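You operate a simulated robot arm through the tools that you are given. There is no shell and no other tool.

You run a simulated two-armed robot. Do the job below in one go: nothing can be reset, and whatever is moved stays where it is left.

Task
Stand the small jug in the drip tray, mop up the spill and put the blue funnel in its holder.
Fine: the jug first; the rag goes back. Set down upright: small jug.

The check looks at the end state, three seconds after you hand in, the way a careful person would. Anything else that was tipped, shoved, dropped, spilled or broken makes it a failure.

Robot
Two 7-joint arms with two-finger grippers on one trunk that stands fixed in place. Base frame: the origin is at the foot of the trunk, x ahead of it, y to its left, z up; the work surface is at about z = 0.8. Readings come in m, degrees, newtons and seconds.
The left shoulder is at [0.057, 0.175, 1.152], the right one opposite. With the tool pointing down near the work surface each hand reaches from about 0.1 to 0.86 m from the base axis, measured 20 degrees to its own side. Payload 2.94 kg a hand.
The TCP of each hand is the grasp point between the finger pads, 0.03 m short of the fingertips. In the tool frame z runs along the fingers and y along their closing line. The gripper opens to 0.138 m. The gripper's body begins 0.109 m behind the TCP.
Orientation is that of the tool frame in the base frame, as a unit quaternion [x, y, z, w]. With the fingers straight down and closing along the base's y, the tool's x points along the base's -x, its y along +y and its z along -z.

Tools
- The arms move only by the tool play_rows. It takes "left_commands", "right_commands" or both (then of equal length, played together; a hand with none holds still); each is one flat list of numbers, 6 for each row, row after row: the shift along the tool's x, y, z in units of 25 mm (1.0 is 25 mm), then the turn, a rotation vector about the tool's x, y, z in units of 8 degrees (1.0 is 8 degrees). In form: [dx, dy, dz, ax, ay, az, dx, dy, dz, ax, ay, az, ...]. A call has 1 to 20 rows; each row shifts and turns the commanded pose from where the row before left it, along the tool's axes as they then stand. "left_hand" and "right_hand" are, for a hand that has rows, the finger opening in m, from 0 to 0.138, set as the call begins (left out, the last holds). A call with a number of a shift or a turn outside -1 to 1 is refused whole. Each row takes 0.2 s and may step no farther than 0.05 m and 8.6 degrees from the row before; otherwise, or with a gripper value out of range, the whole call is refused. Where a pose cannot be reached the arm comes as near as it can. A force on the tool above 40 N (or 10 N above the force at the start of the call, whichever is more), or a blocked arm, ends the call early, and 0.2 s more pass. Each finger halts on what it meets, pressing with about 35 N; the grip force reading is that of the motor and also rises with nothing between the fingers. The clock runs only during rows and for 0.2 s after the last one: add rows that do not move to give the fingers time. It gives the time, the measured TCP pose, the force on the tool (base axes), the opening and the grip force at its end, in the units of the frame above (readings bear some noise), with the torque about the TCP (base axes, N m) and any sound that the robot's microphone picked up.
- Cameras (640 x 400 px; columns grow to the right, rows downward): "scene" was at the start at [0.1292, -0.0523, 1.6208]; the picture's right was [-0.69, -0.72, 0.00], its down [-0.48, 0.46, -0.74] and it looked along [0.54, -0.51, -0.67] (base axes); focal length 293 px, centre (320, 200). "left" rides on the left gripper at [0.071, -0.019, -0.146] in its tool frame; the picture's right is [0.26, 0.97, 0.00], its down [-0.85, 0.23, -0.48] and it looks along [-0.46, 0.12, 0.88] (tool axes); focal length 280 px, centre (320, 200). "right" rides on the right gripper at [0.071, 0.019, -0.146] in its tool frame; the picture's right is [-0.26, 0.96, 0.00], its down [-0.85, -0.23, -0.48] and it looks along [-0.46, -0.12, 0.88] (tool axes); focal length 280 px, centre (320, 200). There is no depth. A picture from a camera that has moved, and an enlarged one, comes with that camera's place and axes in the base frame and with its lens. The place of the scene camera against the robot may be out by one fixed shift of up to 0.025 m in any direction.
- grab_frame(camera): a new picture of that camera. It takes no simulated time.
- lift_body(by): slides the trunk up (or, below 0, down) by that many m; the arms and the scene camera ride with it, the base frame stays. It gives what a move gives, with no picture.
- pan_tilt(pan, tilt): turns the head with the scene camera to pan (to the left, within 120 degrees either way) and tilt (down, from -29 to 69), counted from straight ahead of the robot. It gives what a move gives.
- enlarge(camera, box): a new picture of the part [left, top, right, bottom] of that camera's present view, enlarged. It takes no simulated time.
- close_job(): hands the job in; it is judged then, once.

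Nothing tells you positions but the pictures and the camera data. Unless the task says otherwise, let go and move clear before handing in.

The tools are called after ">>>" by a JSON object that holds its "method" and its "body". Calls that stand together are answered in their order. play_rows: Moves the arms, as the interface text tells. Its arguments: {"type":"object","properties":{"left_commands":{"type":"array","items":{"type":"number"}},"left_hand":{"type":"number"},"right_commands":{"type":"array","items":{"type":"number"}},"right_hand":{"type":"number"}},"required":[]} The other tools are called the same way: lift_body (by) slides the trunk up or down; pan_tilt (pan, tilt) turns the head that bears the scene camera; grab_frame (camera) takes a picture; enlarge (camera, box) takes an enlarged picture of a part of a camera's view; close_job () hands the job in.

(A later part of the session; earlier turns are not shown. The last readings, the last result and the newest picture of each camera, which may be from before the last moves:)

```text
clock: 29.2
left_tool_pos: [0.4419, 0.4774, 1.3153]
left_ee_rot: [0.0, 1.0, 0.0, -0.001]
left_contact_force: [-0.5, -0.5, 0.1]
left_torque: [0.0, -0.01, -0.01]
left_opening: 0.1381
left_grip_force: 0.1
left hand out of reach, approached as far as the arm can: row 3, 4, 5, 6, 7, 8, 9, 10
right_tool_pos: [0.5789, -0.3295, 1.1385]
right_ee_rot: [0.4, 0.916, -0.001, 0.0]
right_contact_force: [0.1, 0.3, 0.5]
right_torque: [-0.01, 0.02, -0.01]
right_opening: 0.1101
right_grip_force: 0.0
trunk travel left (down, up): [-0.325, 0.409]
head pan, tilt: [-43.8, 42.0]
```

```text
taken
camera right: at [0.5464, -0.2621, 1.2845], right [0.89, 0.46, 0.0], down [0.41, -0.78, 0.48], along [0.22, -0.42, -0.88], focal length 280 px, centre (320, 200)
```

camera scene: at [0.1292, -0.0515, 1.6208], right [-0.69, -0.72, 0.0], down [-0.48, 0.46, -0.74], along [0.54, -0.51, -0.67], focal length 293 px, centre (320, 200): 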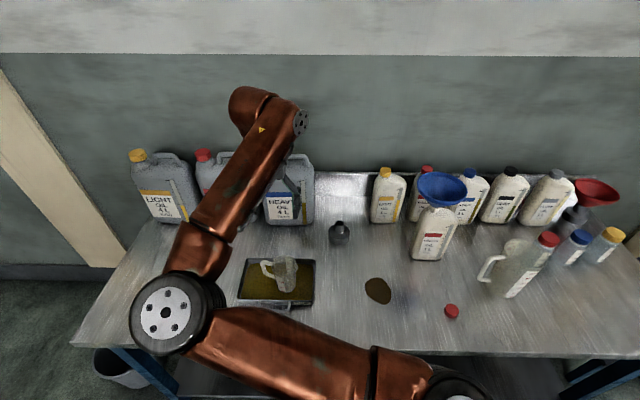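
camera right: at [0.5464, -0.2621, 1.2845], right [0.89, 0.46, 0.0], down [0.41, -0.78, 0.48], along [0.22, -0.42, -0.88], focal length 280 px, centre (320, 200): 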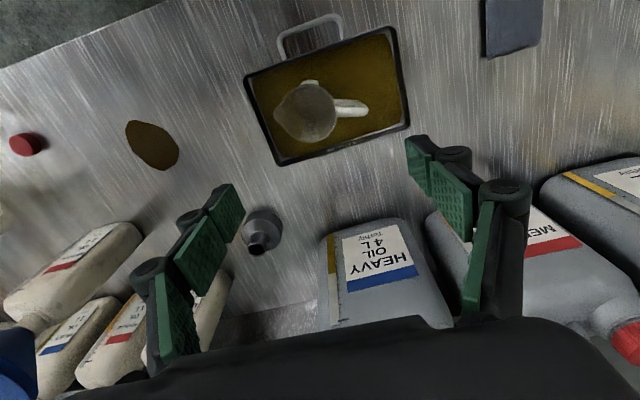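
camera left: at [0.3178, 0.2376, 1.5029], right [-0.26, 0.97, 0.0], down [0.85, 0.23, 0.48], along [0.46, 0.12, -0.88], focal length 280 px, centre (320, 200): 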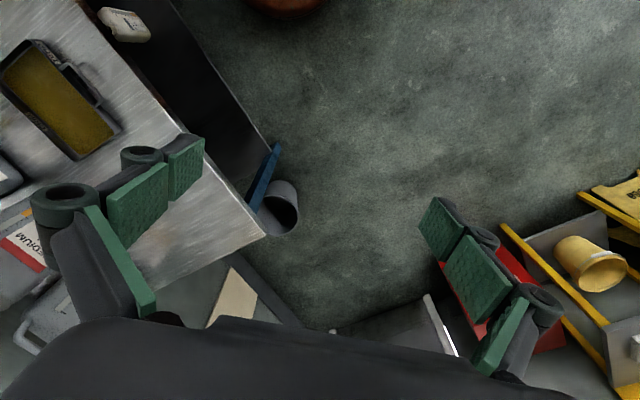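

The hand is turned. Now I'll move above the rag at about z 1.05.

>>> {"method": "play_rows", "body": {"right_commands": [0.178, 0.996, 0.29, 0, 0, 0, 0.178, 0.996, 0.29, 0, 0, 0, 0.178, 0.996, 0.29, 0, 0, 0, 0.178, 0.996, 0.29, 0, 0, 0, 0.178, 0.996, 0.29, 0, 0, 0, 0.178, 0.996, 0.29, 0, 0, 0, 0.178, 0.996, 0.29, 0, 0, 0, 0.178, 0.996, 0.29, 0, 0, 0, 0.178, 0.996, 0.29, 0, 0, 0, 0.178, 0.996, 0.29, 0, 0, 0, 0.178, 0.996, 0.29, 0, 0, 0, 0.178, 0.996, 0.29, 0, 0, 0, 0, 0, 0, 0, 0, 0], "right_hand": 0.125}}

>>> {"method": "grab_frame", "body": {"camera": "right"}}

>>> {"method": "grab_frame", "body": {"camera": "scene"}}

```text
clock: 32.0
left_tool_pos: [0.4429, 0.4772, 1.3157]
left_ee_rot: [0.0, 1.0, 0.0, 0.0]
left_contact_force: [-0.5, 0.5, 0.8]
left_torque: [-0.02, 0.02, -0.01]
left_opening: 0.1378
left_grip_force: 0.0
right_tool_pos: [0.651, -0.233, 1.1042]
right_ee_rot: [0.399, 0.917, -0.002, -0.001]
right_contact_force: [0.3, 0.3, 0.8]
right_torque: [-0.01, -0.04, -0.04]
right_opening: 0.1252
right_grip_force: 0.1
right hand out of reach, approached as far as the arm can: row 5, 6, 7, 8, 9, 10, 11, 12
trunk travel left (down, up): [-0.325, 0.409]
head pan, tilt: [-43.8, 42.0]
```

```text
taken
camera right: at [0.6177, -0.1671, 1.25], right [0.88, 0.47, 0.0], down [0.41, -0.78, 0.48], along [0.22, -0.42, -0.88], focal length 280 px, centre (320, 200)
```

right: 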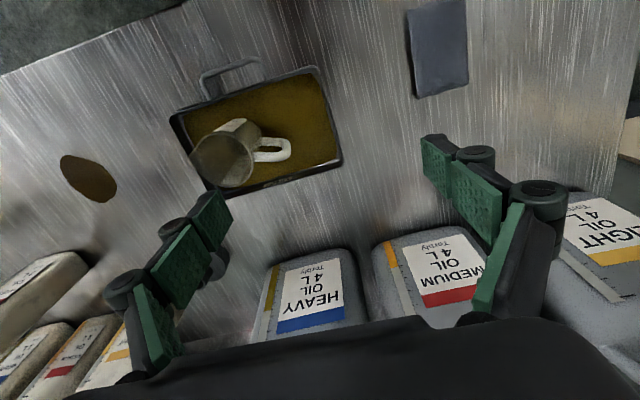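

```text
taken
camera scene: at [0.1293, -0.0512, 1.6209], right [-0.69, -0.72, 0.0], down [-0.48, 0.46, -0.74], along [0.54, -0.51, -0.67], focal length 293 px, centre (320, 200)
```

scene: 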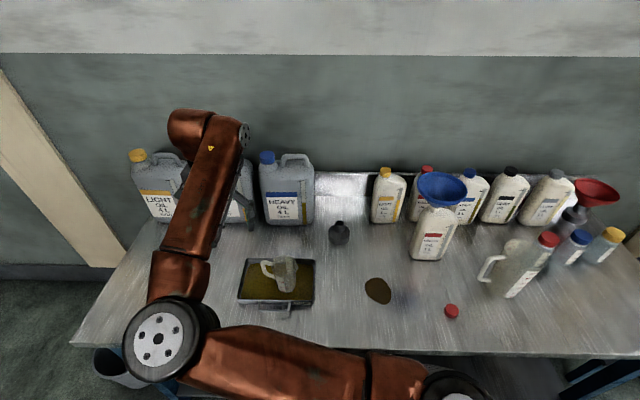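

At this height the right hand stops short of the rag, because the wrist rides too high for the shoulder. I'll raise the trunk to extend the reach and then re-check the pose.

>>> {"method": "lift_body", "body": {"by": 0.1}}

>>> {"method": "play_rows", "body": {"right_commands": [0, 0, 0.1, 0, 0, 0]}}

```text
clock: 33.3
left_tool_pos: [0.443, 0.4781, 1.4159]
left_ee_rot: [0.0, 1.0, 0.0, -0.001]
left_contact_force: [0.0, 0.6, 0.3]
left_torque: [0.0, 0.03, 0.0]
left_opening: 0.138
left_grip_force: 0.1
right_tool_pos: [0.6364, -0.2345, 1.2276]
right_ee_rot: [0.397, 0.917, 0.008, 0.019]
right_contact_force: [0.1, -0.1, 0.6]
right_torque: [0.0, -0.02, -0.01]
right_opening: 0.1251
right_grip_force: 0.0
trunk travel left (down, up): [-0.425, 0.309]
head pan, tilt: [-43.8, 42.0]
```

```text
clock: 33.7
left_tool_pos: [0.4425, 0.4772, 1.4168]
left_ee_rot: [0.0, 1.0, 0.0, 0.0]
left_contact_force: [-0.6, 0.0, 0.1]
left_torque: [-0.03, 0.0, -0.04]
left_opening: 0.138
left_grip_force: 0.1
right_tool_pos: [0.6372, -0.2343, 1.2267]
right_ee_rot: [0.397, 0.918, 0.008, 0.019]
right_contact_force: [-0.3, 0.1, -0.5]
right_torque: [-0.01, 0.01, 0.03]
right_opening: 0.1252
right_grip_force: 0.1
trunk travel left (down, up): [-0.425, 0.309]
head pan, tilt: [-43.8, 42.0]
```

The hand is at (0.637, -0.234, 1.227). I'll lower it with z-only steps and see where the commanded pose really is.

>>> {"method": "play_rows", "body": {"right_commands": [0, 0, 0.5, 0, 0, 0, 0, 0, 0.5, 0, 0, 0, 0, 0, 0.5, 0, 0, 0, 0, 0, 0.5, 0, 0, 0]}}

>>> {"method": "grab_frame", "body": {"camera": "right"}}

```text
clock: 34.7
left_tool_pos: [0.4434, 0.4777, 1.4155]
left_ee_rot: [0.0, 1.0, 0.0, 0.0]
left_contact_force: [-0.4, 0.0, -0.1]
left_torque: [0.04, 0.03, 0.01]
left_opening: 0.1381
left_grip_force: 0.1
right_tool_pos: [0.6386, -0.2342, 1.1759]
right_ee_rot: [0.396, 0.918, 0.008, 0.018]
right_contact_force: [-0.5, 1.2, 0.6]
right_torque: [-0.01, 0.01, 0.02]
right_opening: 0.1251
right_grip_force: 0.0
trunk travel left (down, up): [-0.425, 0.309]
head pan, tilt: [-43.8, 42.0]
```

```text
taken
camera right: at [0.5987, -0.1674, 1.3201], right [0.88, 0.47, 0.03], down [0.39, -0.78, 0.49], along [0.26, -0.42, -0.87], focal length 280 px, centre (320, 200)
```

right: 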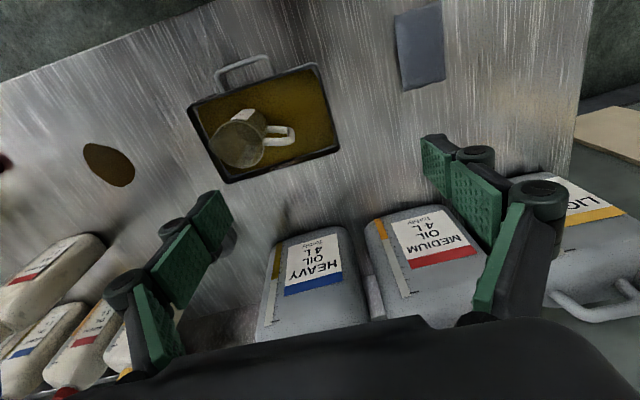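

The commanded pose follows the measured one, with about 2° of tilt. I'll straighten the tool and move down diagonally to above the rag.

>>> {"method": "play_rows", "body": {"right_commands": [0, 0, 0.4, 0.205, 0.194, 0, 0.099, 0.848, 0.74, 0, 0, 0, 0.099, 0.848, 0.74, 0, 0, 0, 0.099, 0.848, 0.74, 0, 0, 0, 0.099, 0.848, 0.74, 0, 0, 0, 0.099, 0.848, 0.74, 0, 0, 0, 0.099, 0.848, 0.74, 0, 0, 0, 0.099, 0.848, 0.74, 0, 0, 0, 0.099, 0.848, 0.74, 0, 0, 0, 0.099, 0.848, 0.74, 0, 0, 0, 0, 0, 0, 0, 0, 0]}}

>>> {"method": "grab_frame", "body": {"camera": "right"}}

>>> {"method": "grab_frame", "body": {"camera": "scene"}}

```text
clock: 37.1
left_tool_pos: [0.443, 0.4778, 1.4164]
left_ee_rot: [0.0, 1.0, 0.0, 0.0]
left_contact_force: [0.4, -0.6, 0.6]
left_torque: [0.0, 0.01, 0.01]
left_opening: 0.1377
left_grip_force: 0.0
right_tool_pos: [0.6368, -0.2328, 1.1668]
right_ee_rot: [0.395, 0.919, 0.0, 0.001]
right_contact_force: [0.2, 0.0, 0.3]
right_torque: [0.01, -0.01, 0.0]
right_opening: 0.1248
right_grip_force: 0.1
right hand out of reach, approached as far as the arm can: row 2, 3, 4, 5, 6, 7, 8, 9, 10
trunk travel left (down, up): [-0.425, 0.309]
head pan, tilt: [-43.8, 42.0]
```

```text
taken
camera right: at [0.6031, -0.1678, 1.312], right [0.88, 0.47, 0.0], down [0.42, -0.77, 0.48], along [0.23, -0.42, -0.88], focal length 280 px, centre (320, 200)
```

right: 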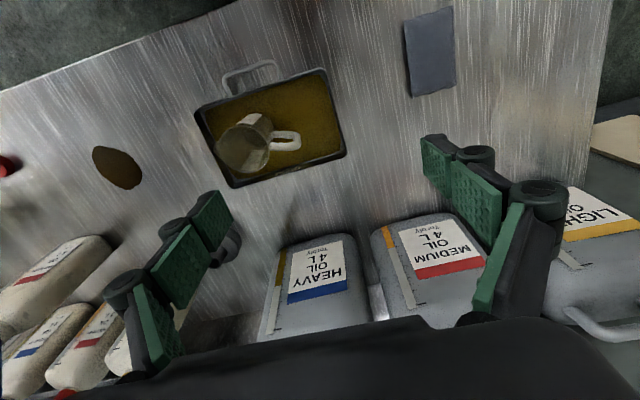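

```text
taken
camera scene: at [0.0838, -0.0513, 1.7214], right [-0.69, -0.72, 0.0], down [-0.48, 0.46, -0.74], along [0.54, -0.51, -0.67], focal length 293 px, centre (320, 200)
```

scene: 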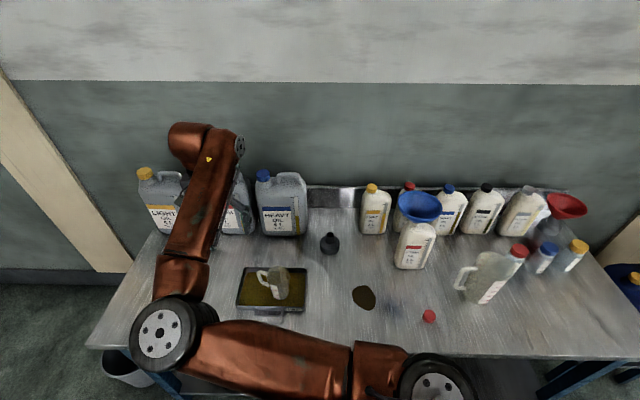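

The trunk slides on a slant, since rising also moves it back, so lifting does not help. Lower heights do give more reach. I'll pull the hand back, return the trunk, and approach the rag from the front edge, low and well away from the jug.

>>> {"method": "play_rows", "body": {"right_commands": [0.947, 0.097, 0, 0, 0, 0, 0.947, 0.097, 0, 0, 0, 0, 0.947, 0.097, 0, 0, 0, 0, 0.947, 0.097, 0, 0, 0, 0, 0.947, 0.097, 0, 0, 0, 0, 0.947, 0.097, 0, 0, 0, 0]}}

>>> {"method": "lift_body", "body": {"by": -0.1}}

```text
clock: 38.5
left_tool_pos: [0.4412, 0.4777, 1.4172]
left_ee_rot: [0.0, 1.0, 0.0, -0.001]
left_contact_force: [0.3, 0.2, -0.9]
left_torque: [0.01, -0.03, 0.02]
left_opening: 0.1381
left_grip_force: 0.1
right_tool_pos: [0.6157, -0.2059, 1.1665]
right_ee_rot: [0.397, 0.918, 0.0, 0.002]
right_contact_force: [1.1, 0.1, -0.4]
right_torque: [-0.02, -0.02, 0.03]
right_opening: 0.1251
right_grip_force: 0.1
right hand out of reach, approached as far as the arm can: row 2, 3, 4, 5, 6
trunk travel left (down, up): [-0.425, 0.309]
head pan, tilt: [-43.8, 42.0]
```

```text
clock: 39.9
left_tool_pos: [0.4427, 0.4772, 1.3177]
left_ee_rot: [0.0, 1.0, 0.0, 0.001]
left_contact_force: [0.2, 0.6, 0.2]
left_torque: [0.0, 0.01, 0.02]
left_opening: 0.1382
left_grip_force: 0.0
right_tool_pos: [0.6255, -0.2081, 1.0416]
right_ee_rot: [0.398, 0.917, -0.008, -0.017]
right_contact_force: [-0.3, 1.1, 0.2]
right_torque: [0.0, 0.0, -0.01]
right_opening: 0.1249
right_grip_force: 0.0
trunk travel left (down, up): [-0.325, 0.409]
head pan, tilt: [-43.8, 42.0]
```

The limit here looks like a wrist-joint limit for this hand yaw rather than distance. I'll turn the hand back to the earlier yaw and see if it moves more freely towards the rag. It can then grip across the rag's 0.11 m side.

>>> {"method": "play_rows", "body": {"right_commands": [0, 0, -0.5, -0.195, -0.184, 0, 0, 0, 0, 0, 0, -0.877, 0, 0, 0, 0, 0, -0.877, 0, 0, 0, 0, 0, -0.877, 0, 0, 0, 0, 0, -0.877, 0, 0, 0, 0, 0, -0.877, 0, 0, 0, 0, 0, -0.877, 0, 0, 0, 0, 0, -0.877, 0, 0, 0, 0, 0, -0.877, 0, 0, 0, 0, 0, -0.877, 0, 0, 0, 0, 0, -0.877, 0, 0, 0, 0, 0, -0.877, 0, 0, 0, 0, 0, -0.877, 0, 0, 0, 0, 0, -0.877]}}

>>> {"method": "grab_frame", "body": {"camera": "scene"}}

>>> {"method": "grab_frame", "body": {"camera": "right"}}

```text
clock: 42.9
left_tool_pos: [0.4423, 0.4777, 1.3164]
left_ee_rot: [0.0, 1.0, 0.0, 0.001]
left_contact_force: [-0.1, -1.0, 0.5]
left_torque: [-0.01, 0.02, 0.0]
left_opening: 0.1382
left_grip_force: 0.1
right_tool_pos: [0.6262, -0.2116, 1.0553]
right_ee_rot: [-0.378, 0.926, -0.001, -0.001]
right_contact_force: [-0.6, -0.4, -0.4]
right_torque: [-0.01, 0.03, -0.01]
right_opening: 0.125
right_grip_force: 0.0
right hand out of reach, approached as far as the arm can: row 8
trunk travel left (down, up): [-0.325, 0.409]
head pan, tilt: [-43.8, 42.0]
```

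```text
taken
camera scene: at [0.1292, -0.0511, 1.6209], right [-0.69, -0.72, 0.0], down [-0.48, 0.46, -0.74], along [0.54, -0.51, -0.67], focal length 293 px, centre (320, 200)
```

scene: 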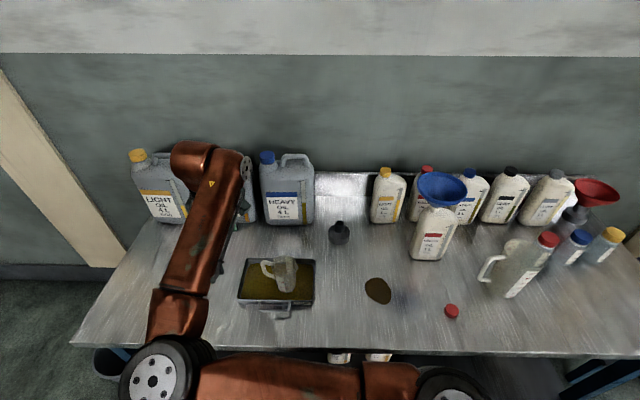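

```text
taken
camera right: at [0.5632, -0.2455, 1.2005], right [-0.49, 0.87, 0.0], down [0.77, 0.43, 0.47], along [0.41, 0.23, -0.88], focal length 280 px, centre (320, 200)
```

right: 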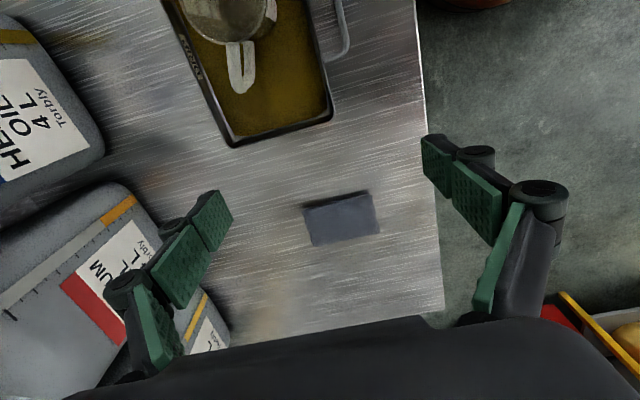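

With this yaw the hand has room. I'll advance along the bench towards the rag while coming down.

>>> {"method": "play_rows", "body": {"right_commands": [-1, 0, 0.5, 0, 0, 0, -1, 0, 0.5, 0, 0, 0, -1, 0, 0.5, 0, 0, 0, -1, 0, 0.5, 0, 0, 0], "right_hand": 0.138}}

>>> {"method": "grab_frame", "body": {"camera": "right"}}

```text
clock: 43.9
left_tool_pos: [0.4428, 0.477, 1.3158]
left_ee_rot: [0.001, 1.0, -0.002, 0.001]
left_contact_force: [0.3, 0.2, -0.4]
left_torque: [0.0, 0.0, -0.01]
left_opening: 0.1383
left_grip_force: 0.0
right_tool_pos: [0.6984, -0.1419, 1.0041]
right_ee_rot: [-0.377, 0.926, 0.0, 0.0]
right_contact_force: [0.1, -0.6, -0.1]
right_torque: [-0.05, 0.01, 0.01]
right_opening: 0.1376
right_grip_force: 0.0
trunk travel left (down, up): [-0.325, 0.409]
head pan, tilt: [-43.8, 42.0]
```

```text
taken
camera right: at [0.6344, -0.176, 1.1498], right [-0.49, 0.87, 0.0], down [0.77, 0.43, 0.47], along [0.41, 0.23, -0.88], focal length 280 px, centre (320, 200)
```

right: 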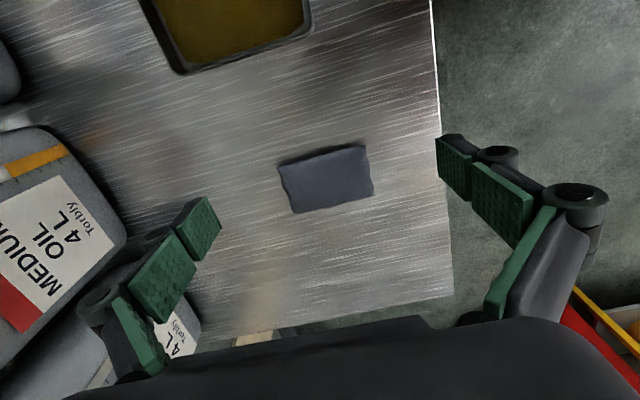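

Now I'm within reach of the rag. I'll look closer at it before going down.

>>> {"method": "enlarge", "body": {"camera": "right", "box": [250, 120, 410, 230]}}

>>> {"method": "enlarge", "body": {"camera": "left", "box": [0, 0, 320, 250]}}

>>> {"method": "enlarge", "body": {"camera": "scene", "box": [60, 130, 300, 390]}}

```text
3.64 times, centred on (330, 175) of right
camera zoom: at [0.6344, -0.176, 1.1498], right [-0.49, 0.87, 0.0], down [0.77, 0.43, 0.47], along [0.41, 0.23, -0.88], focal length 1020 px, centre (284, 291)
```

zoom: 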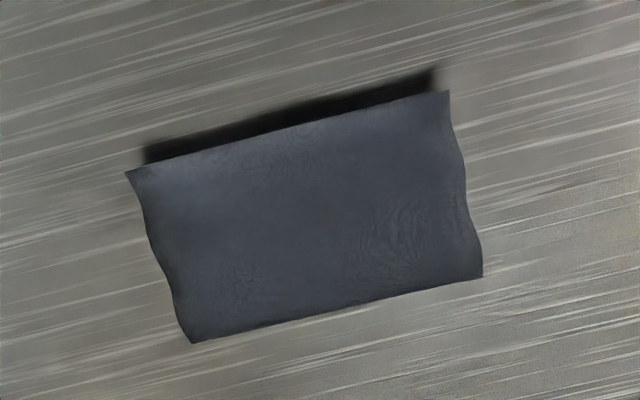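

```text
1.60 times, centred on (160, 125) of left
camera zoom: at [0.3722, 0.4587, 1.4632], right [-0.26, 0.97, 0.0], down [0.85, 0.23, 0.48], along [0.46, 0.12, -0.88], focal length 449 px, centre (576, 320)
```

zoom: 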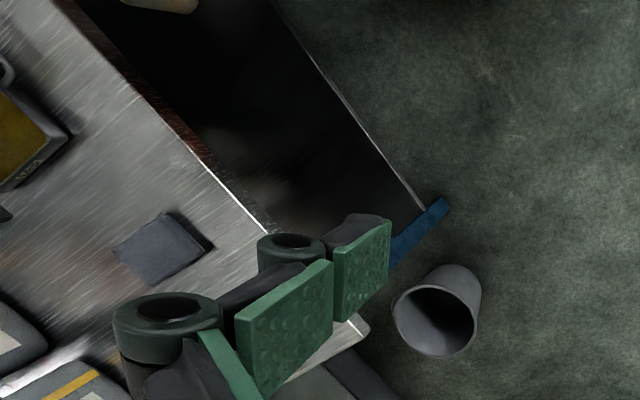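

```text
1.54 times, centred on (180, 260) of scene
camera zoom: at [0.1301, -0.0507, 1.6208], right [-0.69, -0.72, 0.0], down [-0.48, 0.46, -0.74], along [0.54, -0.51, -0.67], focal length 451 px, centre (535, 108)
```

zoom: 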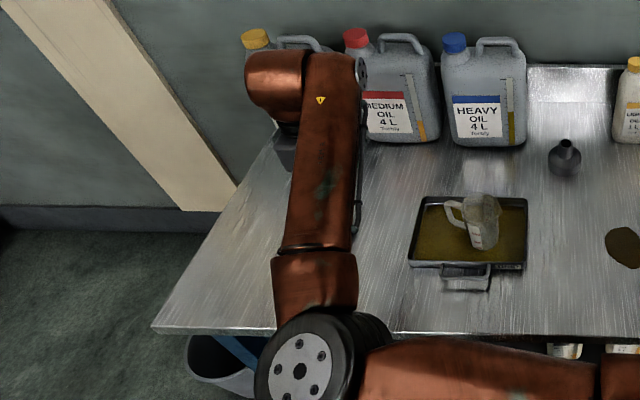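

The rag's centre is (0.762, -0.092), with its long side almost along the closing line. I'll align over it and go down with the fingers outside both ends.

>>> {"method": "play_rows", "body": {"right_commands": [-0.8, -0.08, 0.3, 0, 0, 0.175, -0.8, -0.08, 0.3, 0, 0, 0.175, -0.8, -0.08, 0.3, 0, 0, 0, -0.8, -0.08, 0.3, 0, 0, 0, 0, 0, 0.9, 0, 0, 0, 0, 0, 0.9, 0, 0, 0, 0, 0, 0.9, 0, 0, 0, 0, 0, 0.9, 0, 0, 0, 0, 0, 0, 0, 0, 0]}}

>>> {"method": "grab_frame", "body": {"camera": "right"}}

>>> {"method": "enlarge", "body": {"camera": "left", "box": [0, 0, 320, 250]}}

```text
clock: 45.9
left_tool_pos: [0.4429, 0.4778, 1.3156]
left_ee_rot: [0.0, 1.0, 0.0, 0.0]
left_contact_force: [-0.2, 0.0, -0.3]
left_torque: [-0.05, 0.02, -0.02]
left_opening: 0.1378
left_grip_force: 0.0
right_tool_pos: [0.7621, -0.0934, 0.8861]
right_ee_rot: [-0.355, 0.935, -0.001, -0.001]
right_contact_force: [0.6, -0.5, -0.5]
right_torque: [-0.03, -0.05, 0.03]
right_opening: 0.1381
right_grip_force: 0.1
trunk travel left (down, up): [-0.325, 0.409]
head pan, tilt: [-43.8, 42.0]
```

```text
taken
camera right: at [0.6972, -0.1244, 1.0309], right [-0.44, 0.9, 0.0], down [0.79, 0.39, 0.47], along [0.42, 0.21, -0.88], focal length 280 px, centre (320, 200)
```

right: 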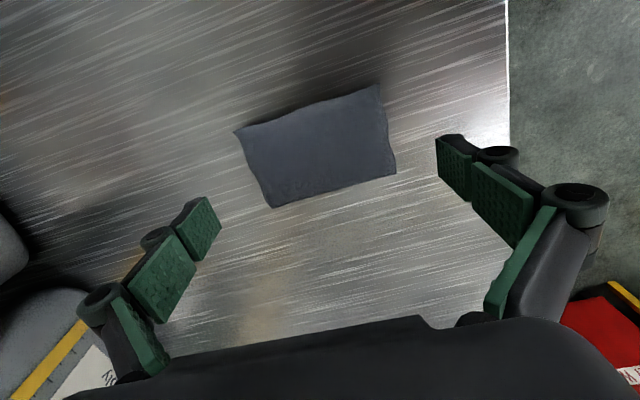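

```text
1.60 times, centred on (160, 125) of left
camera zoom: at [0.3711, 0.4585, 1.4636], right [-0.26, 0.97, 0.0], down [0.85, 0.23, 0.48], along [0.46, 0.12, -0.88], focal length 449 px, centre (576, 320)
```

zoom: 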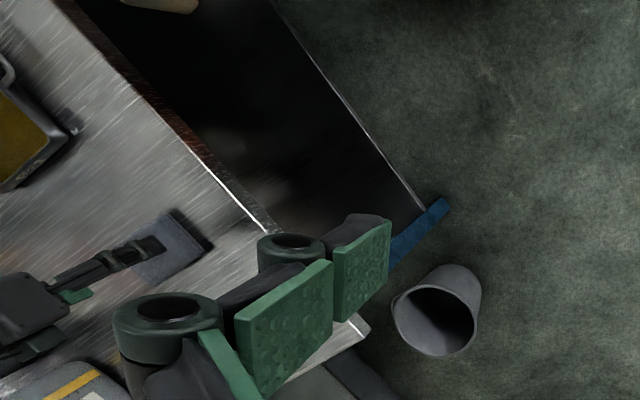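

The rag is centred between the fingers. I'll go down to the surface in small steps.

>>> {"method": "play_rows", "body": {"right_commands": [0, 0, 0.6, 0, 0, 0, 0, 0, 0.6, 0, 0, 0, 0, 0, 0.5, 0, 0, 0, 0, 0, 0.1, 0, 0, 0, 0, 0, 0.1, 0, 0, 0, 0, 0, 0, 0, 0, 0]}}

>>> {"method": "grab_frame", "body": {"camera": "right"}}

```text
clock: 47.3
left_tool_pos: [0.4429, 0.477, 1.3161]
left_ee_rot: [-0.001, 1.0, 0.0, -0.001]
left_contact_force: [-1.0, 0.0, 0.4]
left_torque: [-0.05, -0.06, 0.0]
left_opening: 0.138
left_grip_force: 0.0
right_tool_pos: [0.7616, -0.0948, 0.8376]
right_ee_rot: [-0.355, 0.935, 0.0, -0.001]
right_contact_force: [-1.3, 0.0, 0.0]
right_torque: [-0.01, 0.01, 0.02]
right_opening: 0.138
right_grip_force: 0.1
trunk travel left (down, up): [-0.325, 0.409]
head pan, tilt: [-43.8, 42.0]
```

```text
taken
camera right: at [0.697, -0.1251, 0.983], right [-0.44, 0.9, 0.0], down [0.79, 0.39, 0.47], along [0.42, 0.21, -0.88], focal length 280 px, centre (320, 200)
```

right: 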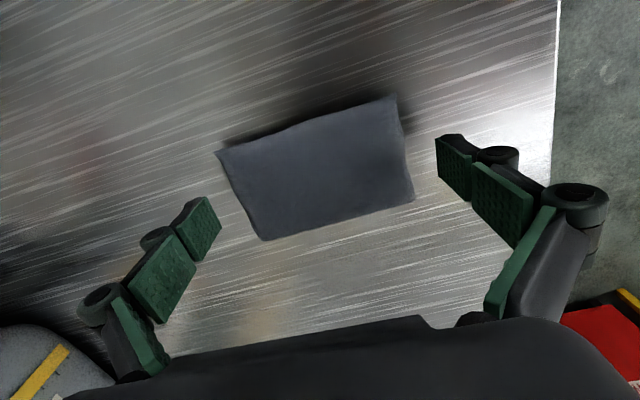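

No contact yet. I'll creep lower.

>>> {"method": "play_rows", "body": {"right_commands": [0, 0, 0.07, 0, 0, 0, 0, 0, 0.07, 0, 0, 0, 0, 0, 0, 0, 0, 0]}}

>>> {"method": "play_rows", "body": {"right_commands": [0, 0, 0, 0, 0, 0, 0, 0, 0, 0, 0, 0, 0, 0, 0, 0, 0, 0, 0, 0, 0, 0, 0, 0, 0, 0, 0, 0, 0, 0], "right_hand": 0.06}}

>>> {"method": "grab_frame", "body": {"camera": "right"}}

```text
clock: 48.1
left_tool_pos: [0.4424, 0.4775, 1.316]
left_ee_rot: [0.0, 1.0, 0.0, -0.001]
left_contact_force: [-0.4, 0.1, 0.1]
left_torque: [0.0, 0.01, -0.01]
left_opening: 0.1382
left_grip_force: 0.2
right_tool_pos: [0.7614, -0.0938, 0.8335]
right_ee_rot: [-0.355, 0.935, 0.001, -0.002]
right_contact_force: [0.0, -0.4, 0.6]
right_torque: [0.0, 0.02, 0.04]
right_opening: 0.1379
right_grip_force: 0.1
trunk travel left (down, up): [-0.325, 0.409]
head pan, tilt: [-43.8, 42.0]
```

```text
clock: 49.3
left_tool_pos: [0.4418, 0.4779, 1.3164]
left_ee_rot: [0.0, 1.0, 0.0, 0.0]
left_contact_force: [-0.3, 0.5, -0.5]
left_torque: [-0.01, -0.03, 0.03]
left_opening: 0.1378
left_grip_force: 0.0
right_tool_pos: [0.7617, -0.0931, 0.8331]
right_ee_rot: [-0.355, 0.935, 0.0, -0.001]
right_contact_force: [-0.1, -1.3, 2.9]
right_torque: [0.02, 0.06, 0.09]
right_opening: 0.1093
right_grip_force: 34.9
trunk travel left (down, up): [-0.325, 0.409]
head pan, tilt: [-43.8, 42.0]
```

```text
taken
camera right: at [0.6967, -0.1246, 0.9797], right [-0.44, 0.9, 0.0], down [0.79, 0.39, 0.47], along [0.43, 0.21, -0.88], focal length 280 px, centre (320, 200)
```

right: 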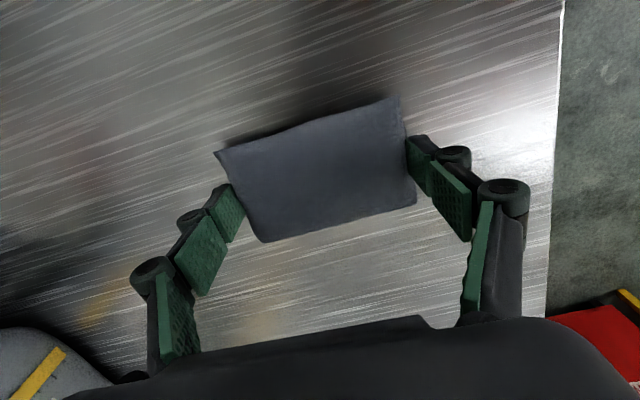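

The rag is held at 0.109 m. I'll lift it gently a little and check the hold.

>>> {"method": "play_rows", "body": {"right_commands": [0, 0, -0.2, 0, 0, 0, 0, 0, -0.3, 0, 0, 0, 0, 0, -0.4, 0, 0, 0, 0, 0, -0.5, 0, 0, 0, 0, 0, -0.5, 0, 0, 0, 0, 0, -0.5, 0, 0, 0, 0, 0, 0, 0, 0, 0]}}

>>> {"method": "grab_frame", "body": {"camera": "right"}}

>>> {"method": "enlarge", "body": {"camera": "left", "box": [0, 0, 320, 250]}}

```text
clock: 50.9
left_tool_pos: [0.4427, 0.4779, 1.3157]
left_ee_rot: [0.0, 1.0, 0.0, 0.0]
left_contact_force: [0.7, -0.1, 0.1]
left_torque: [0.01, 0.06, 0.02]
left_opening: 0.1379
left_grip_force: 0.0
right_tool_pos: [0.7616, -0.0939, 0.8946]
right_ee_rot: [-0.354, 0.935, 0.001, -0.001]
right_contact_force: [0.0, 0.6, -0.1]
right_torque: [0.0, -0.02, -0.04]
right_opening: 0.1097
right_grip_force: 35.0
trunk travel left (down, up): [-0.325, 0.409]
head pan, tilt: [-43.8, 42.0]
```

```text
taken
camera right: at [0.6973, -0.124, 1.0404], right [-0.44, 0.9, 0.0], down [0.79, 0.39, 0.47], along [0.42, 0.21, -0.88], focal length 280 px, centre (320, 200)
```

right: 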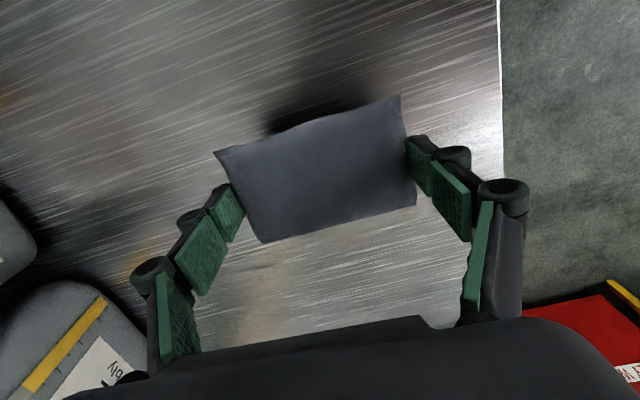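

```text
1.60 times, centred on (160, 125) of left
camera zoom: at [0.3718, 0.4583, 1.4635], right [-0.26, 0.97, 0.0], down [0.85, 0.23, 0.48], along [0.46, 0.12, -0.88], focal length 449 px, centre (576, 320)
```

zoom: 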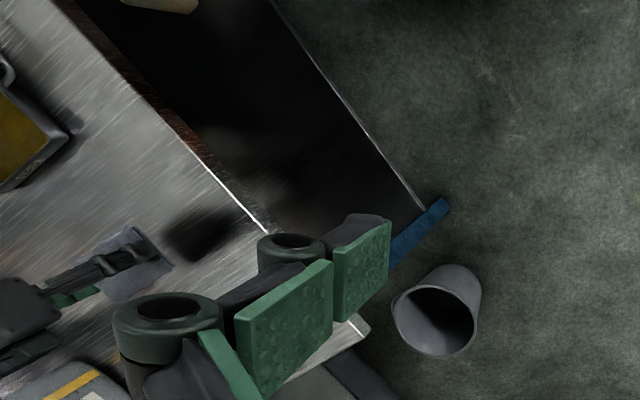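

The rag is held firmly. I'll carry it around the front side of the tray, away from the jug, at about z 1.0.

>>> {"method": "play_rows", "body": {"right_commands": [0.84, -0.078, -0.84, 0, 0, 0, 0.84, -0.078, -0.84, 0, 0, 0, 0.84, -0.078, -0.84, 0, 0, 0, 0.84, -0.078, -0.84, 0, 0, 0, 0.84, -0.078, -0.84, 0, 0, 0, 0.864, 0.5, 0, 0, 0, 0, 0.864, 0.5, 0, 0, 0, 0, 0.864, 0.5, 0, 0, 0, 0, 0.864, 0.5, 0, 0, 0, 0, 0.864, 0.5, 0, 0, 0, 0, 0.864, 0.5, 0, 0, 0, 0, 0.864, 0.5, 0, 0, 0, 0, 0.864, 0.5, 0, 0, 0, 0, 0.864, 0.5, 0, 0, 0, 0]}}

>>> {"method": "grab_frame", "body": {"camera": "right"}}

>>> {"method": "grab_frame", "body": {"camera": "scene"}}

```text
clock: 53.9
left_tool_pos: [0.4431, 0.4771, 1.3159]
left_ee_rot: [-0.001, 1.0, 0.001, 0.0]
left_contact_force: [-0.3, 0.3, 0.8]
left_torque: [0.0, 0.01, -0.04]
left_opening: 0.1384
left_grip_force: 0.1
right_tool_pos: [0.6656, -0.1819, 1.0003]
right_ee_rot: [-0.354, 0.935, -0.001, -0.001]
right_contact_force: [0.6, 0.4, -0.5]
right_torque: [0.0, 0.02, -0.02]
right_opening: 0.1092
right_grip_force: 34.7
right hand out of reach, approached as far as the arm can: row 6, 7, 8, 9, 10, 11, 12, 13, 14
trunk travel left (down, up): [-0.325, 0.409]
head pan, tilt: [-43.8, 42.0]
```

```text
taken
camera right: at [0.6001, -0.2129, 1.1469], right [-0.44, 0.9, 0.0], down [0.79, 0.39, 0.47], along [0.42, 0.21, -0.88], focal length 280 px, centre (320, 200)
```

right: 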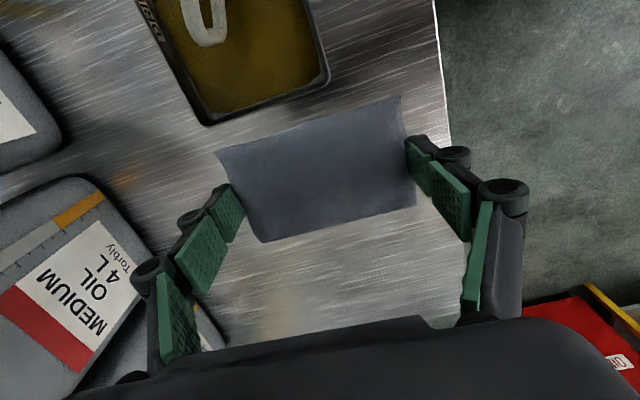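

```text
taken
camera scene: at [0.1293, -0.0511, 1.6209], right [-0.69, -0.72, 0.0], down [-0.48, 0.46, -0.74], along [0.54, -0.51, -0.67], focal length 293 px, centre (320, 200)
```

scene: 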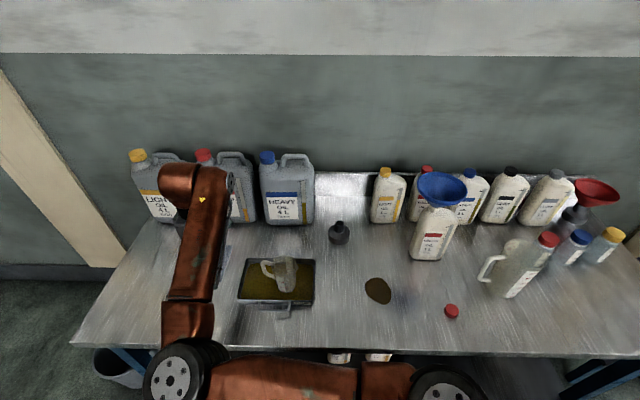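

That front route lies outside the arm's posture limits. The rag is held firmly, so I'll rise and take the route I used before, well above the jug.

>>> {"method": "play_rows", "body": {"right_commands": [0.1, -0.1, -0.8, 0, 0, 0, 0.2, -0.2, -0.8, 0, 0, 0, 0.3, -0.3, -0.8, 0, 0, 0, 0.4, -0.3, -0.8, 0, 0, 0, 0.5, -0.3, -0.2, 0, 0, 0]}}

```text
clock: 55.1
left_tool_pos: [0.4428, 0.4762, 1.316]
left_ee_rot: [0.0, 1.0, 0.0, 0.0]
left_contact_force: [-0.4, -0.7, -0.6]
left_torque: [0.03, -0.02, -0.04]
left_opening: 0.1381
left_grip_force: 0.1
right_tool_pos: [0.656, -0.231, 1.0863]
right_ee_rot: [-0.355, 0.935, 0.001, -0.001]
right_contact_force: [0.8, -0.8, -0.2]
right_torque: [0.03, -0.01, 0.02]
right_opening: 0.1092
right_grip_force: 34.8
trunk travel left (down, up): [-0.325, 0.409]
head pan, tilt: [-43.8, 42.0]
```

Now I'll go over the tray towards the spill at a height of about 1.05.

>>> {"method": "play_rows", "body": {"right_commands": [0.957, -0.063, 0, 0, 0, 0, 0.957, -0.063, 0, 0, 0, 0, 0.957, -0.063, 0, 0, 0, 0, 0.957, -0.063, 0, 0, 0, 0, 0.957, -0.063, 0, 0, 0, 0, 0.957, -0.063, 0, 0, 0, 0, 0.957, -0.063, 0, 0, 0, 0, 0.957, -0.063, 0, 0, 0, 0, 0.957, -0.063, 0.3, 0, 0, 0, 0.957, -0.063, 0.3, 0, 0, 0, 0.957, -0.063, 0.3, 0, 0, 0, 0.957, -0.063, 0.3, 0, 0, 0, 0.957, -0.063, 0.3, 0, 0, 0, 0.957, -0.063, 0.3, 0, 0, 0, 0, 0, 0, 0, 0, 0]}}

>>> {"method": "grab_frame", "body": {"camera": "right"}}

>>> {"method": "grab_frame", "body": {"camera": "scene"}}

```text
clock: 58.3
left_tool_pos: [0.4428, 0.4773, 1.3153]
left_ee_rot: [0.0, 1.0, -0.001, 0.0]
left_contact_force: [-0.1, 0.5, 0.9]
left_torque: [-0.06, 0.0, -0.01]
left_opening: 0.1382
left_grip_force: 0.1
right_tool_pos: [0.4202, -0.4691, 1.0416]
right_ee_rot: [-0.356, 0.935, 0.0, -0.001]
right_contact_force: [-0.3, 0.3, -0.1]
right_torque: [0.0, 0.02, -0.01]
right_opening: 0.1094
right_grip_force: 35.1
trunk travel left (down, up): [-0.325, 0.409]
head pan, tilt: [-43.8, 42.0]
```

```text
taken
camera right: at [0.3552, -0.5002, 1.1871], right [-0.44, 0.9, 0.0], down [0.79, 0.39, 0.47], along [0.42, 0.21, -0.88], focal length 280 px, centre (320, 200)
```

right: 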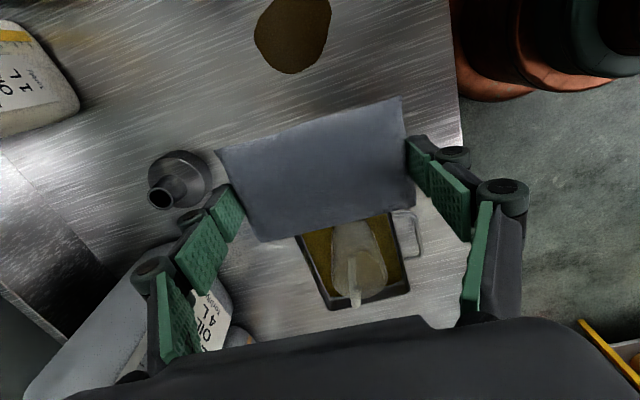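

```text
taken
camera scene: at [0.1293, -0.0507, 1.6209], right [-0.69, -0.72, 0.0], down [-0.48, 0.46, -0.74], along [0.54, -0.51, -0.67], focal length 293 px, centre (320, 200)
```

scene: 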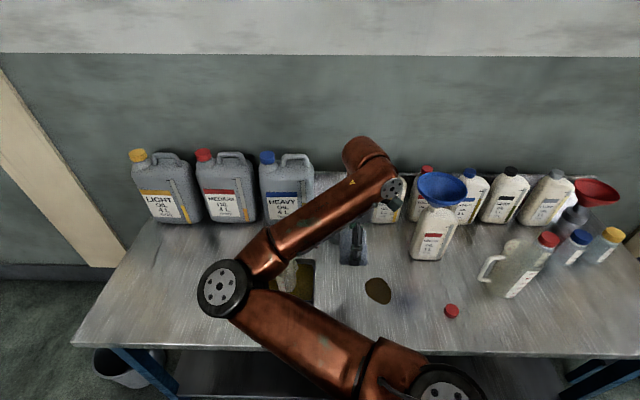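

The spill is centred near (0.355, -0.535) and about 0.09 m across. I'll lower the rag just beside it on the tray side, then sweep across.

>>> {"method": "play_rows", "body": {"right_commands": [0.95, -0.28, 0.2, 0, 0, 0, 0, 0, 0.9, 0, 0, 0, 0, 0, 0.9, 0, 0, 0, 0, 0, 0.9, 0, 0, 0, 0, 0, 0.9, 0, 0, 0, 0, 0, 0.9, 0, 0, 0, 0, 0, 0.9, 0, 0, 0, 0, 0, 0.9, 0, 0, 0, 0, 0, 0.7, 0, 0, 0, 0, 0, 0.4, 0, 0, 0, 0, 0, 0.2, 0, 0, 0, 0, 0, 0.1, 0, 0, 0, 0, 0, 0, 0, 0, 0]}}

>>> {"method": "grab_frame", "body": {"camera": "right"}}

```text
clock: 61.1
left_tool_pos: [0.4437, 0.4764, 1.3165]
left_ee_rot: [0.0, 1.0, 0.0, 0.0]
left_contact_force: [-1.2, 0.1, 0.1]
left_torque: [0.0, 0.02, 0.01]
left_opening: 0.1378
left_grip_force: 0.0
right_tool_pos: [0.4076, -0.489, 0.8432]
right_ee_rot: [-0.355, 0.935, 0.0, -0.001]
right_contact_force: [0.1, 0.7, -0.3]
right_torque: [0.04, 0.0, 0.01]
right_opening: 0.1091
right_grip_force: 35.0
trunk travel left (down, up): [-0.325, 0.409]
head pan, tilt: [-43.8, 42.0]
```

```text
taken
camera right: at [0.3419, -0.5206, 0.99], right [-0.44, 0.9, 0.0], down [0.79, 0.39, 0.47], along [0.42, 0.21, -0.88], focal length 280 px, centre (320, 200)
```

right: 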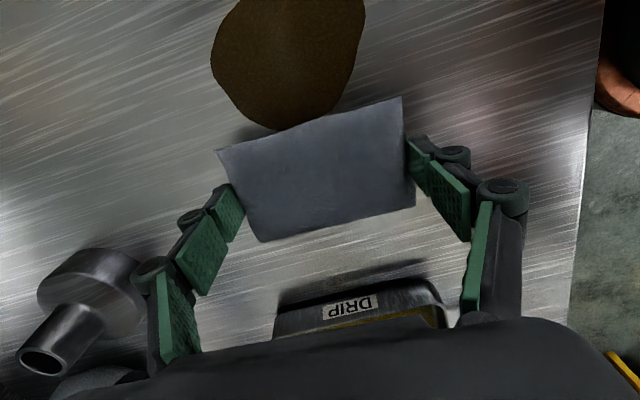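

The rag spans the full width of the spill. I'll lower it to contact.

>>> {"method": "play_rows", "body": {"right_commands": [0, 0, 0.15, 0, 0, 0, 0, 0, 0.15, 0, 0, 0, 0, 0, 0.1, 0, 0, 0, 0, 0, 0, 0, 0, 0]}}

```text
clock: 62.1
left_tool_pos: [0.4425, 0.4779, 1.3162]
left_ee_rot: [0.001, 1.0, 0.0, 0.0]
left_contact_force: [-0.2, -0.6, 0.2]
left_torque: [0.01, -0.01, 0.02]
left_opening: 0.138
left_grip_force: 0.0
right_tool_pos: [0.4078, -0.4889, 0.8347]
right_ee_rot: [-0.355, 0.935, -0.001, -0.001]
right_contact_force: [-0.6, -0.5, -1.2]
right_torque: [0.01, 0.01, 0.02]
right_opening: 0.1089
right_grip_force: 35.0
trunk travel left (down, up): [-0.325, 0.409]
head pan, tilt: [-43.8, 42.0]
```

>>> {"method": "play_rows", "body": {"right_commands": [0, 0, 0.05, 0, 0, 0, 0, 0, 0.05, 0, 0, 0, 0, 0, 0, 0, 0, 0]}}

```text
clock: 62.9
left_tool_pos: [0.4415, 0.4781, 1.3159]
left_ee_rot: [0.0, 1.0, 0.0, 0.001]
left_contact_force: [0.3, -0.6, 0.9]
left_torque: [0.02, 0.04, -0.04]
left_opening: 0.138
left_grip_force: 0.0
right_tool_pos: [0.4067, -0.4893, 0.833]
right_ee_rot: [-0.355, 0.935, -0.002, -0.001]
right_contact_force: [0.2, -1.7, 17.5]
right_torque: [0.66, 0.54, 0.09]
right_opening: 0.1093
right_grip_force: 34.5
trunk travel left (down, up): [-0.325, 0.409]
head pan, tilt: [-43.8, 42.0]
```

The rag is in contact at 17 N. Now I'll sweep across the spill.

>>> {"method": "play_rows", "body": {"right_commands": [0.3, 0, -0.02, 0, 0, 0, 0.4, 0, 0, 0, 0, 0, 0.4, 0, 0, 0, 0, 0, 0.4, 0, 0, 0, 0, 0, 0.4, 0, 0, 0, 0, 0, 0.4, 0, 0, 0, 0, 0, 0.4, 0, 0, 0, 0, 0, 0.4, 0, 0, 0, 0, 0, 0.4, 0, 0, 0, 0, 0, 0.4, 0, 0, 0, 0, 0, 0.4, 0, 0, 0, 0, 0, 0.4, 0, 0, 0, 0, 0, 0.4, 0, 0, 0, 0, 0, 0.4, 0, 0, 0, 0, 0]}}

>>> {"method": "grab_frame", "body": {"camera": "right"}}

>>> {"method": "enlarge", "body": {"camera": "scene", "box": [320, 210, 480, 330]}}

```text
clock: 65.9
left_tool_pos: [0.4415, 0.4791, 1.3171]
left_ee_rot: [0.0, 1.0, 0.0, 0.0]
left_contact_force: [-0.8, 0.6, -0.7]
left_torque: [-0.05, 0.0, 0.01]
left_opening: 0.138
left_grip_force: 0.2
right_tool_pos: [0.3042, -0.5808, 0.8331]
right_ee_rot: [-0.355, 0.935, -0.001, -0.001]
right_contact_force: [4.1, 2.6, 12.0]
right_torque: [-0.15, -0.31, 0.05]
right_opening: 0.1089
right_grip_force: 34.8
trunk travel left (down, up): [-0.325, 0.409]
head pan, tilt: [-43.8, 42.0]
```

```text
taken
camera right: at [0.239, -0.6113, 0.9795], right [-0.44, 0.9, 0.0], down [0.79, 0.39, 0.47], along [0.42, 0.21, -0.88], focal length 280 px, centre (320, 200)
```

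right: 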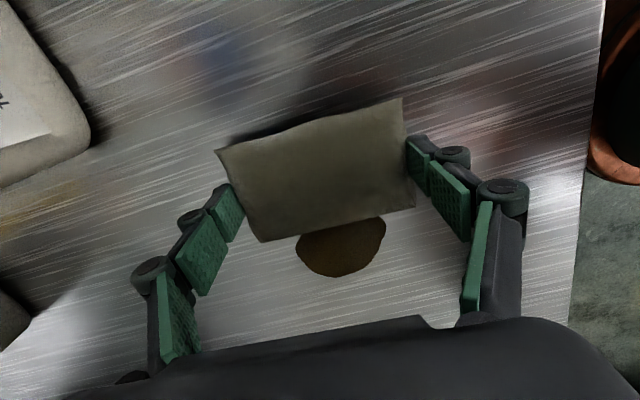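

```text
3.33 times, centred on (400, 270) of scene
camera zoom: at [0.1287, -0.05, 1.6209], right [-0.69, -0.72, 0.0], down [-0.48, 0.46, -0.74], along [0.54, -0.51, -0.67], focal length 977 px, centre (53, -33)
```

zoom: 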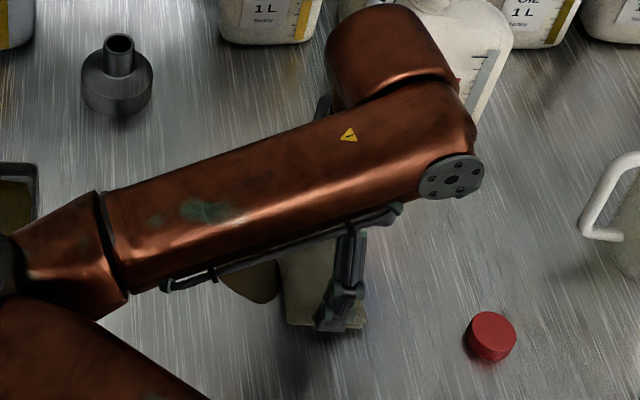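

The sweep works: the spill is smaller and the rag is stained. I'll go back and forth over it.

>>> {"method": "play_rows", "body": {"right_commands": [-0.4, 0, 0, 0, 0, 0, -0.4, 0, 0, 0, 0, 0, -0.4, 0, 0, 0, 0, 0, -0.4, 0, 0, 0, 0, 0, -0.4, 0, 0, 0, 0, 0, -0.4, 0, 0, 0, 0, 0, -0.4, 0, 0, 0, 0, 0, -0.4, 0, 0, 0, 0, 0, -0.4, 0, 0, 0, 0, 0, -0.4, 0, 0, 0, 0, 0, 0.4, 0, 0, 0, 0, 0, 0.4, 0, 0, 0, 0, 0, 0.4, 0, 0, 0, 0, 0, 0.4, 0, 0, 0, 0, 0, 0.4, 0, 0, 0, 0, 0, 0.4, 0, 0, 0, 0, 0, 0.4, 0, 0, 0, 0, 0, 0.4, 0, 0, 0, 0, 0, 0.4, 0, 0, 0, 0, 0, 0.4, 0, 0, 0, 0, 0]}}

>>> {"method": "grab_frame", "body": {"camera": "right"}}

```text
clock: 70.1
left_tool_pos: [0.4425, 0.4779, 1.3159]
left_ee_rot: [-0.001, 1.0, -0.001, 0.0]
left_contact_force: [-0.2, -0.3, -0.7]
left_torque: [0.01, -0.03, -0.02]
left_opening: 0.138
left_grip_force: 0.0
right_tool_pos: [0.3041, -0.58, 0.8329]
right_ee_rot: [-0.354, 0.935, 0.001, 0.0]
right_contact_force: [3.1, 1.2, 10.4]
right_torque: [0.07, -0.05, -0.08]
right_opening: 0.1089
right_grip_force: 34.9
trunk travel left (down, up): [-0.325, 0.409]
head pan, tilt: [-43.8, 42.0]
```

```text
taken
camera right: at [0.2398, -0.6109, 0.979], right [-0.45, 0.9, 0.0], down [0.79, 0.39, 0.47], along [0.43, 0.21, -0.88], focal length 280 px, centre (320, 200)
```

right: 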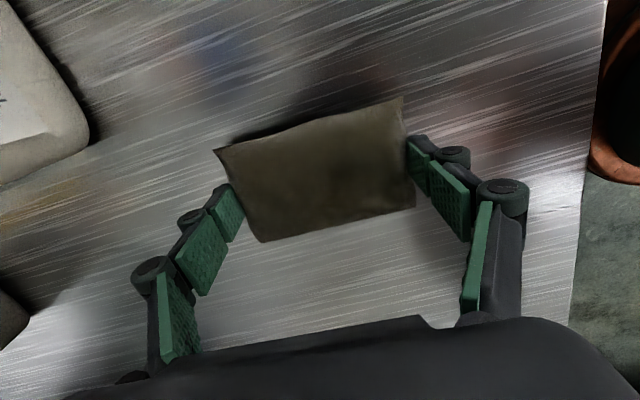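

The spill looks gone. I'll lift the rag and check the surface underneath.

>>> {"method": "play_rows", "body": {"right_commands": [0, 0, -0.3, 0, 0, 0, 0, 0, -0.6, 0, 0, 0, 0, 0, -0.8, 0, 0, 0, 0, 0, -1, 0, 0, 0, 0, 0, -1, 0, 0, 0, 0, 0, -1, 0, 0, 0, 0, 0, -1, 0, 0, 0, 0, 0, -1, 0, 0, 0, 0, 0, -1, 0, 0, 0, 0, 0, -1, 0, 0, 0, 0, 0, 0, 0, 0, 0]}}

>>> {"method": "grab_frame", "body": {"camera": "right"}}

>>> {"method": "grab_frame", "body": {"camera": "scene"}}

>>> {"method": "enlarge", "body": {"camera": "scene", "box": [320, 210, 480, 330]}}

```text
clock: 72.5
left_tool_pos: [0.4434, 0.4766, 1.3159]
left_ee_rot: [0.0, 1.0, 0.0, 0.0]
left_contact_force: [0.1, 0.0, -0.4]
left_torque: [0.02, 0.01, -0.01]
left_opening: 0.138
left_grip_force: 0.2
right_tool_pos: [0.3061, -0.5795, 1.0492]
right_ee_rot: [-0.356, 0.935, 0.0, -0.002]
right_contact_force: [-0.2, -0.8, -0.8]
right_torque: [0.02, 0.0, 0.03]
right_opening: 0.109
right_grip_force: 35.3
trunk travel left (down, up): [-0.325, 0.409]
head pan, tilt: [-43.8, 42.0]
```

```text
taken
camera right: at [0.2417, -0.6109, 1.1954], right [-0.44, 0.9, 0.0], down [0.79, 0.39, 0.47], along [0.42, 0.21, -0.88], focal length 280 px, centre (320, 200)
```

right: 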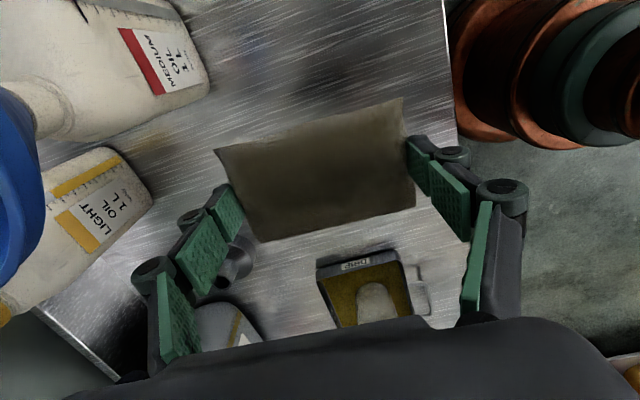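

```text
taken
camera scene: at [0.1295, -0.0519, 1.6208], right [-0.69, -0.72, 0.0], down [-0.48, 0.46, -0.74], along [0.54, -0.51, -0.67], focal length 293 px, centre (320, 200)
```

scene: 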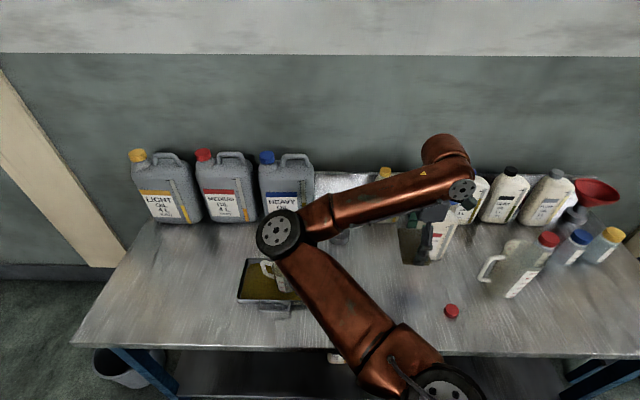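

```text
3.33 times, centred on (400, 270) of scene
camera zoom: at [0.1295, -0.0519, 1.6208], right [-0.69, -0.72, 0.0], down [-0.48, 0.46, -0.74], along [0.54, -0.51, -0.67], focal length 977 px, centre (53, -33)
```

zoom: 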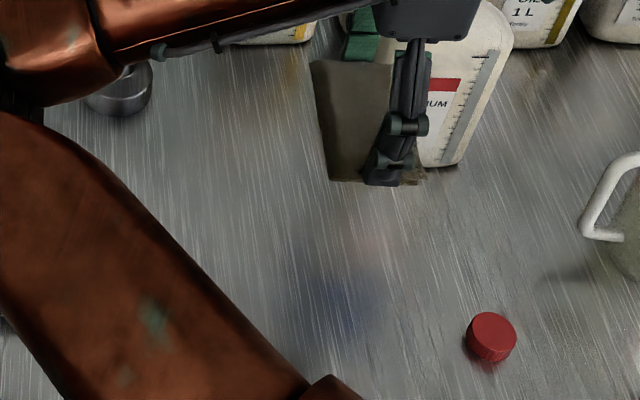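

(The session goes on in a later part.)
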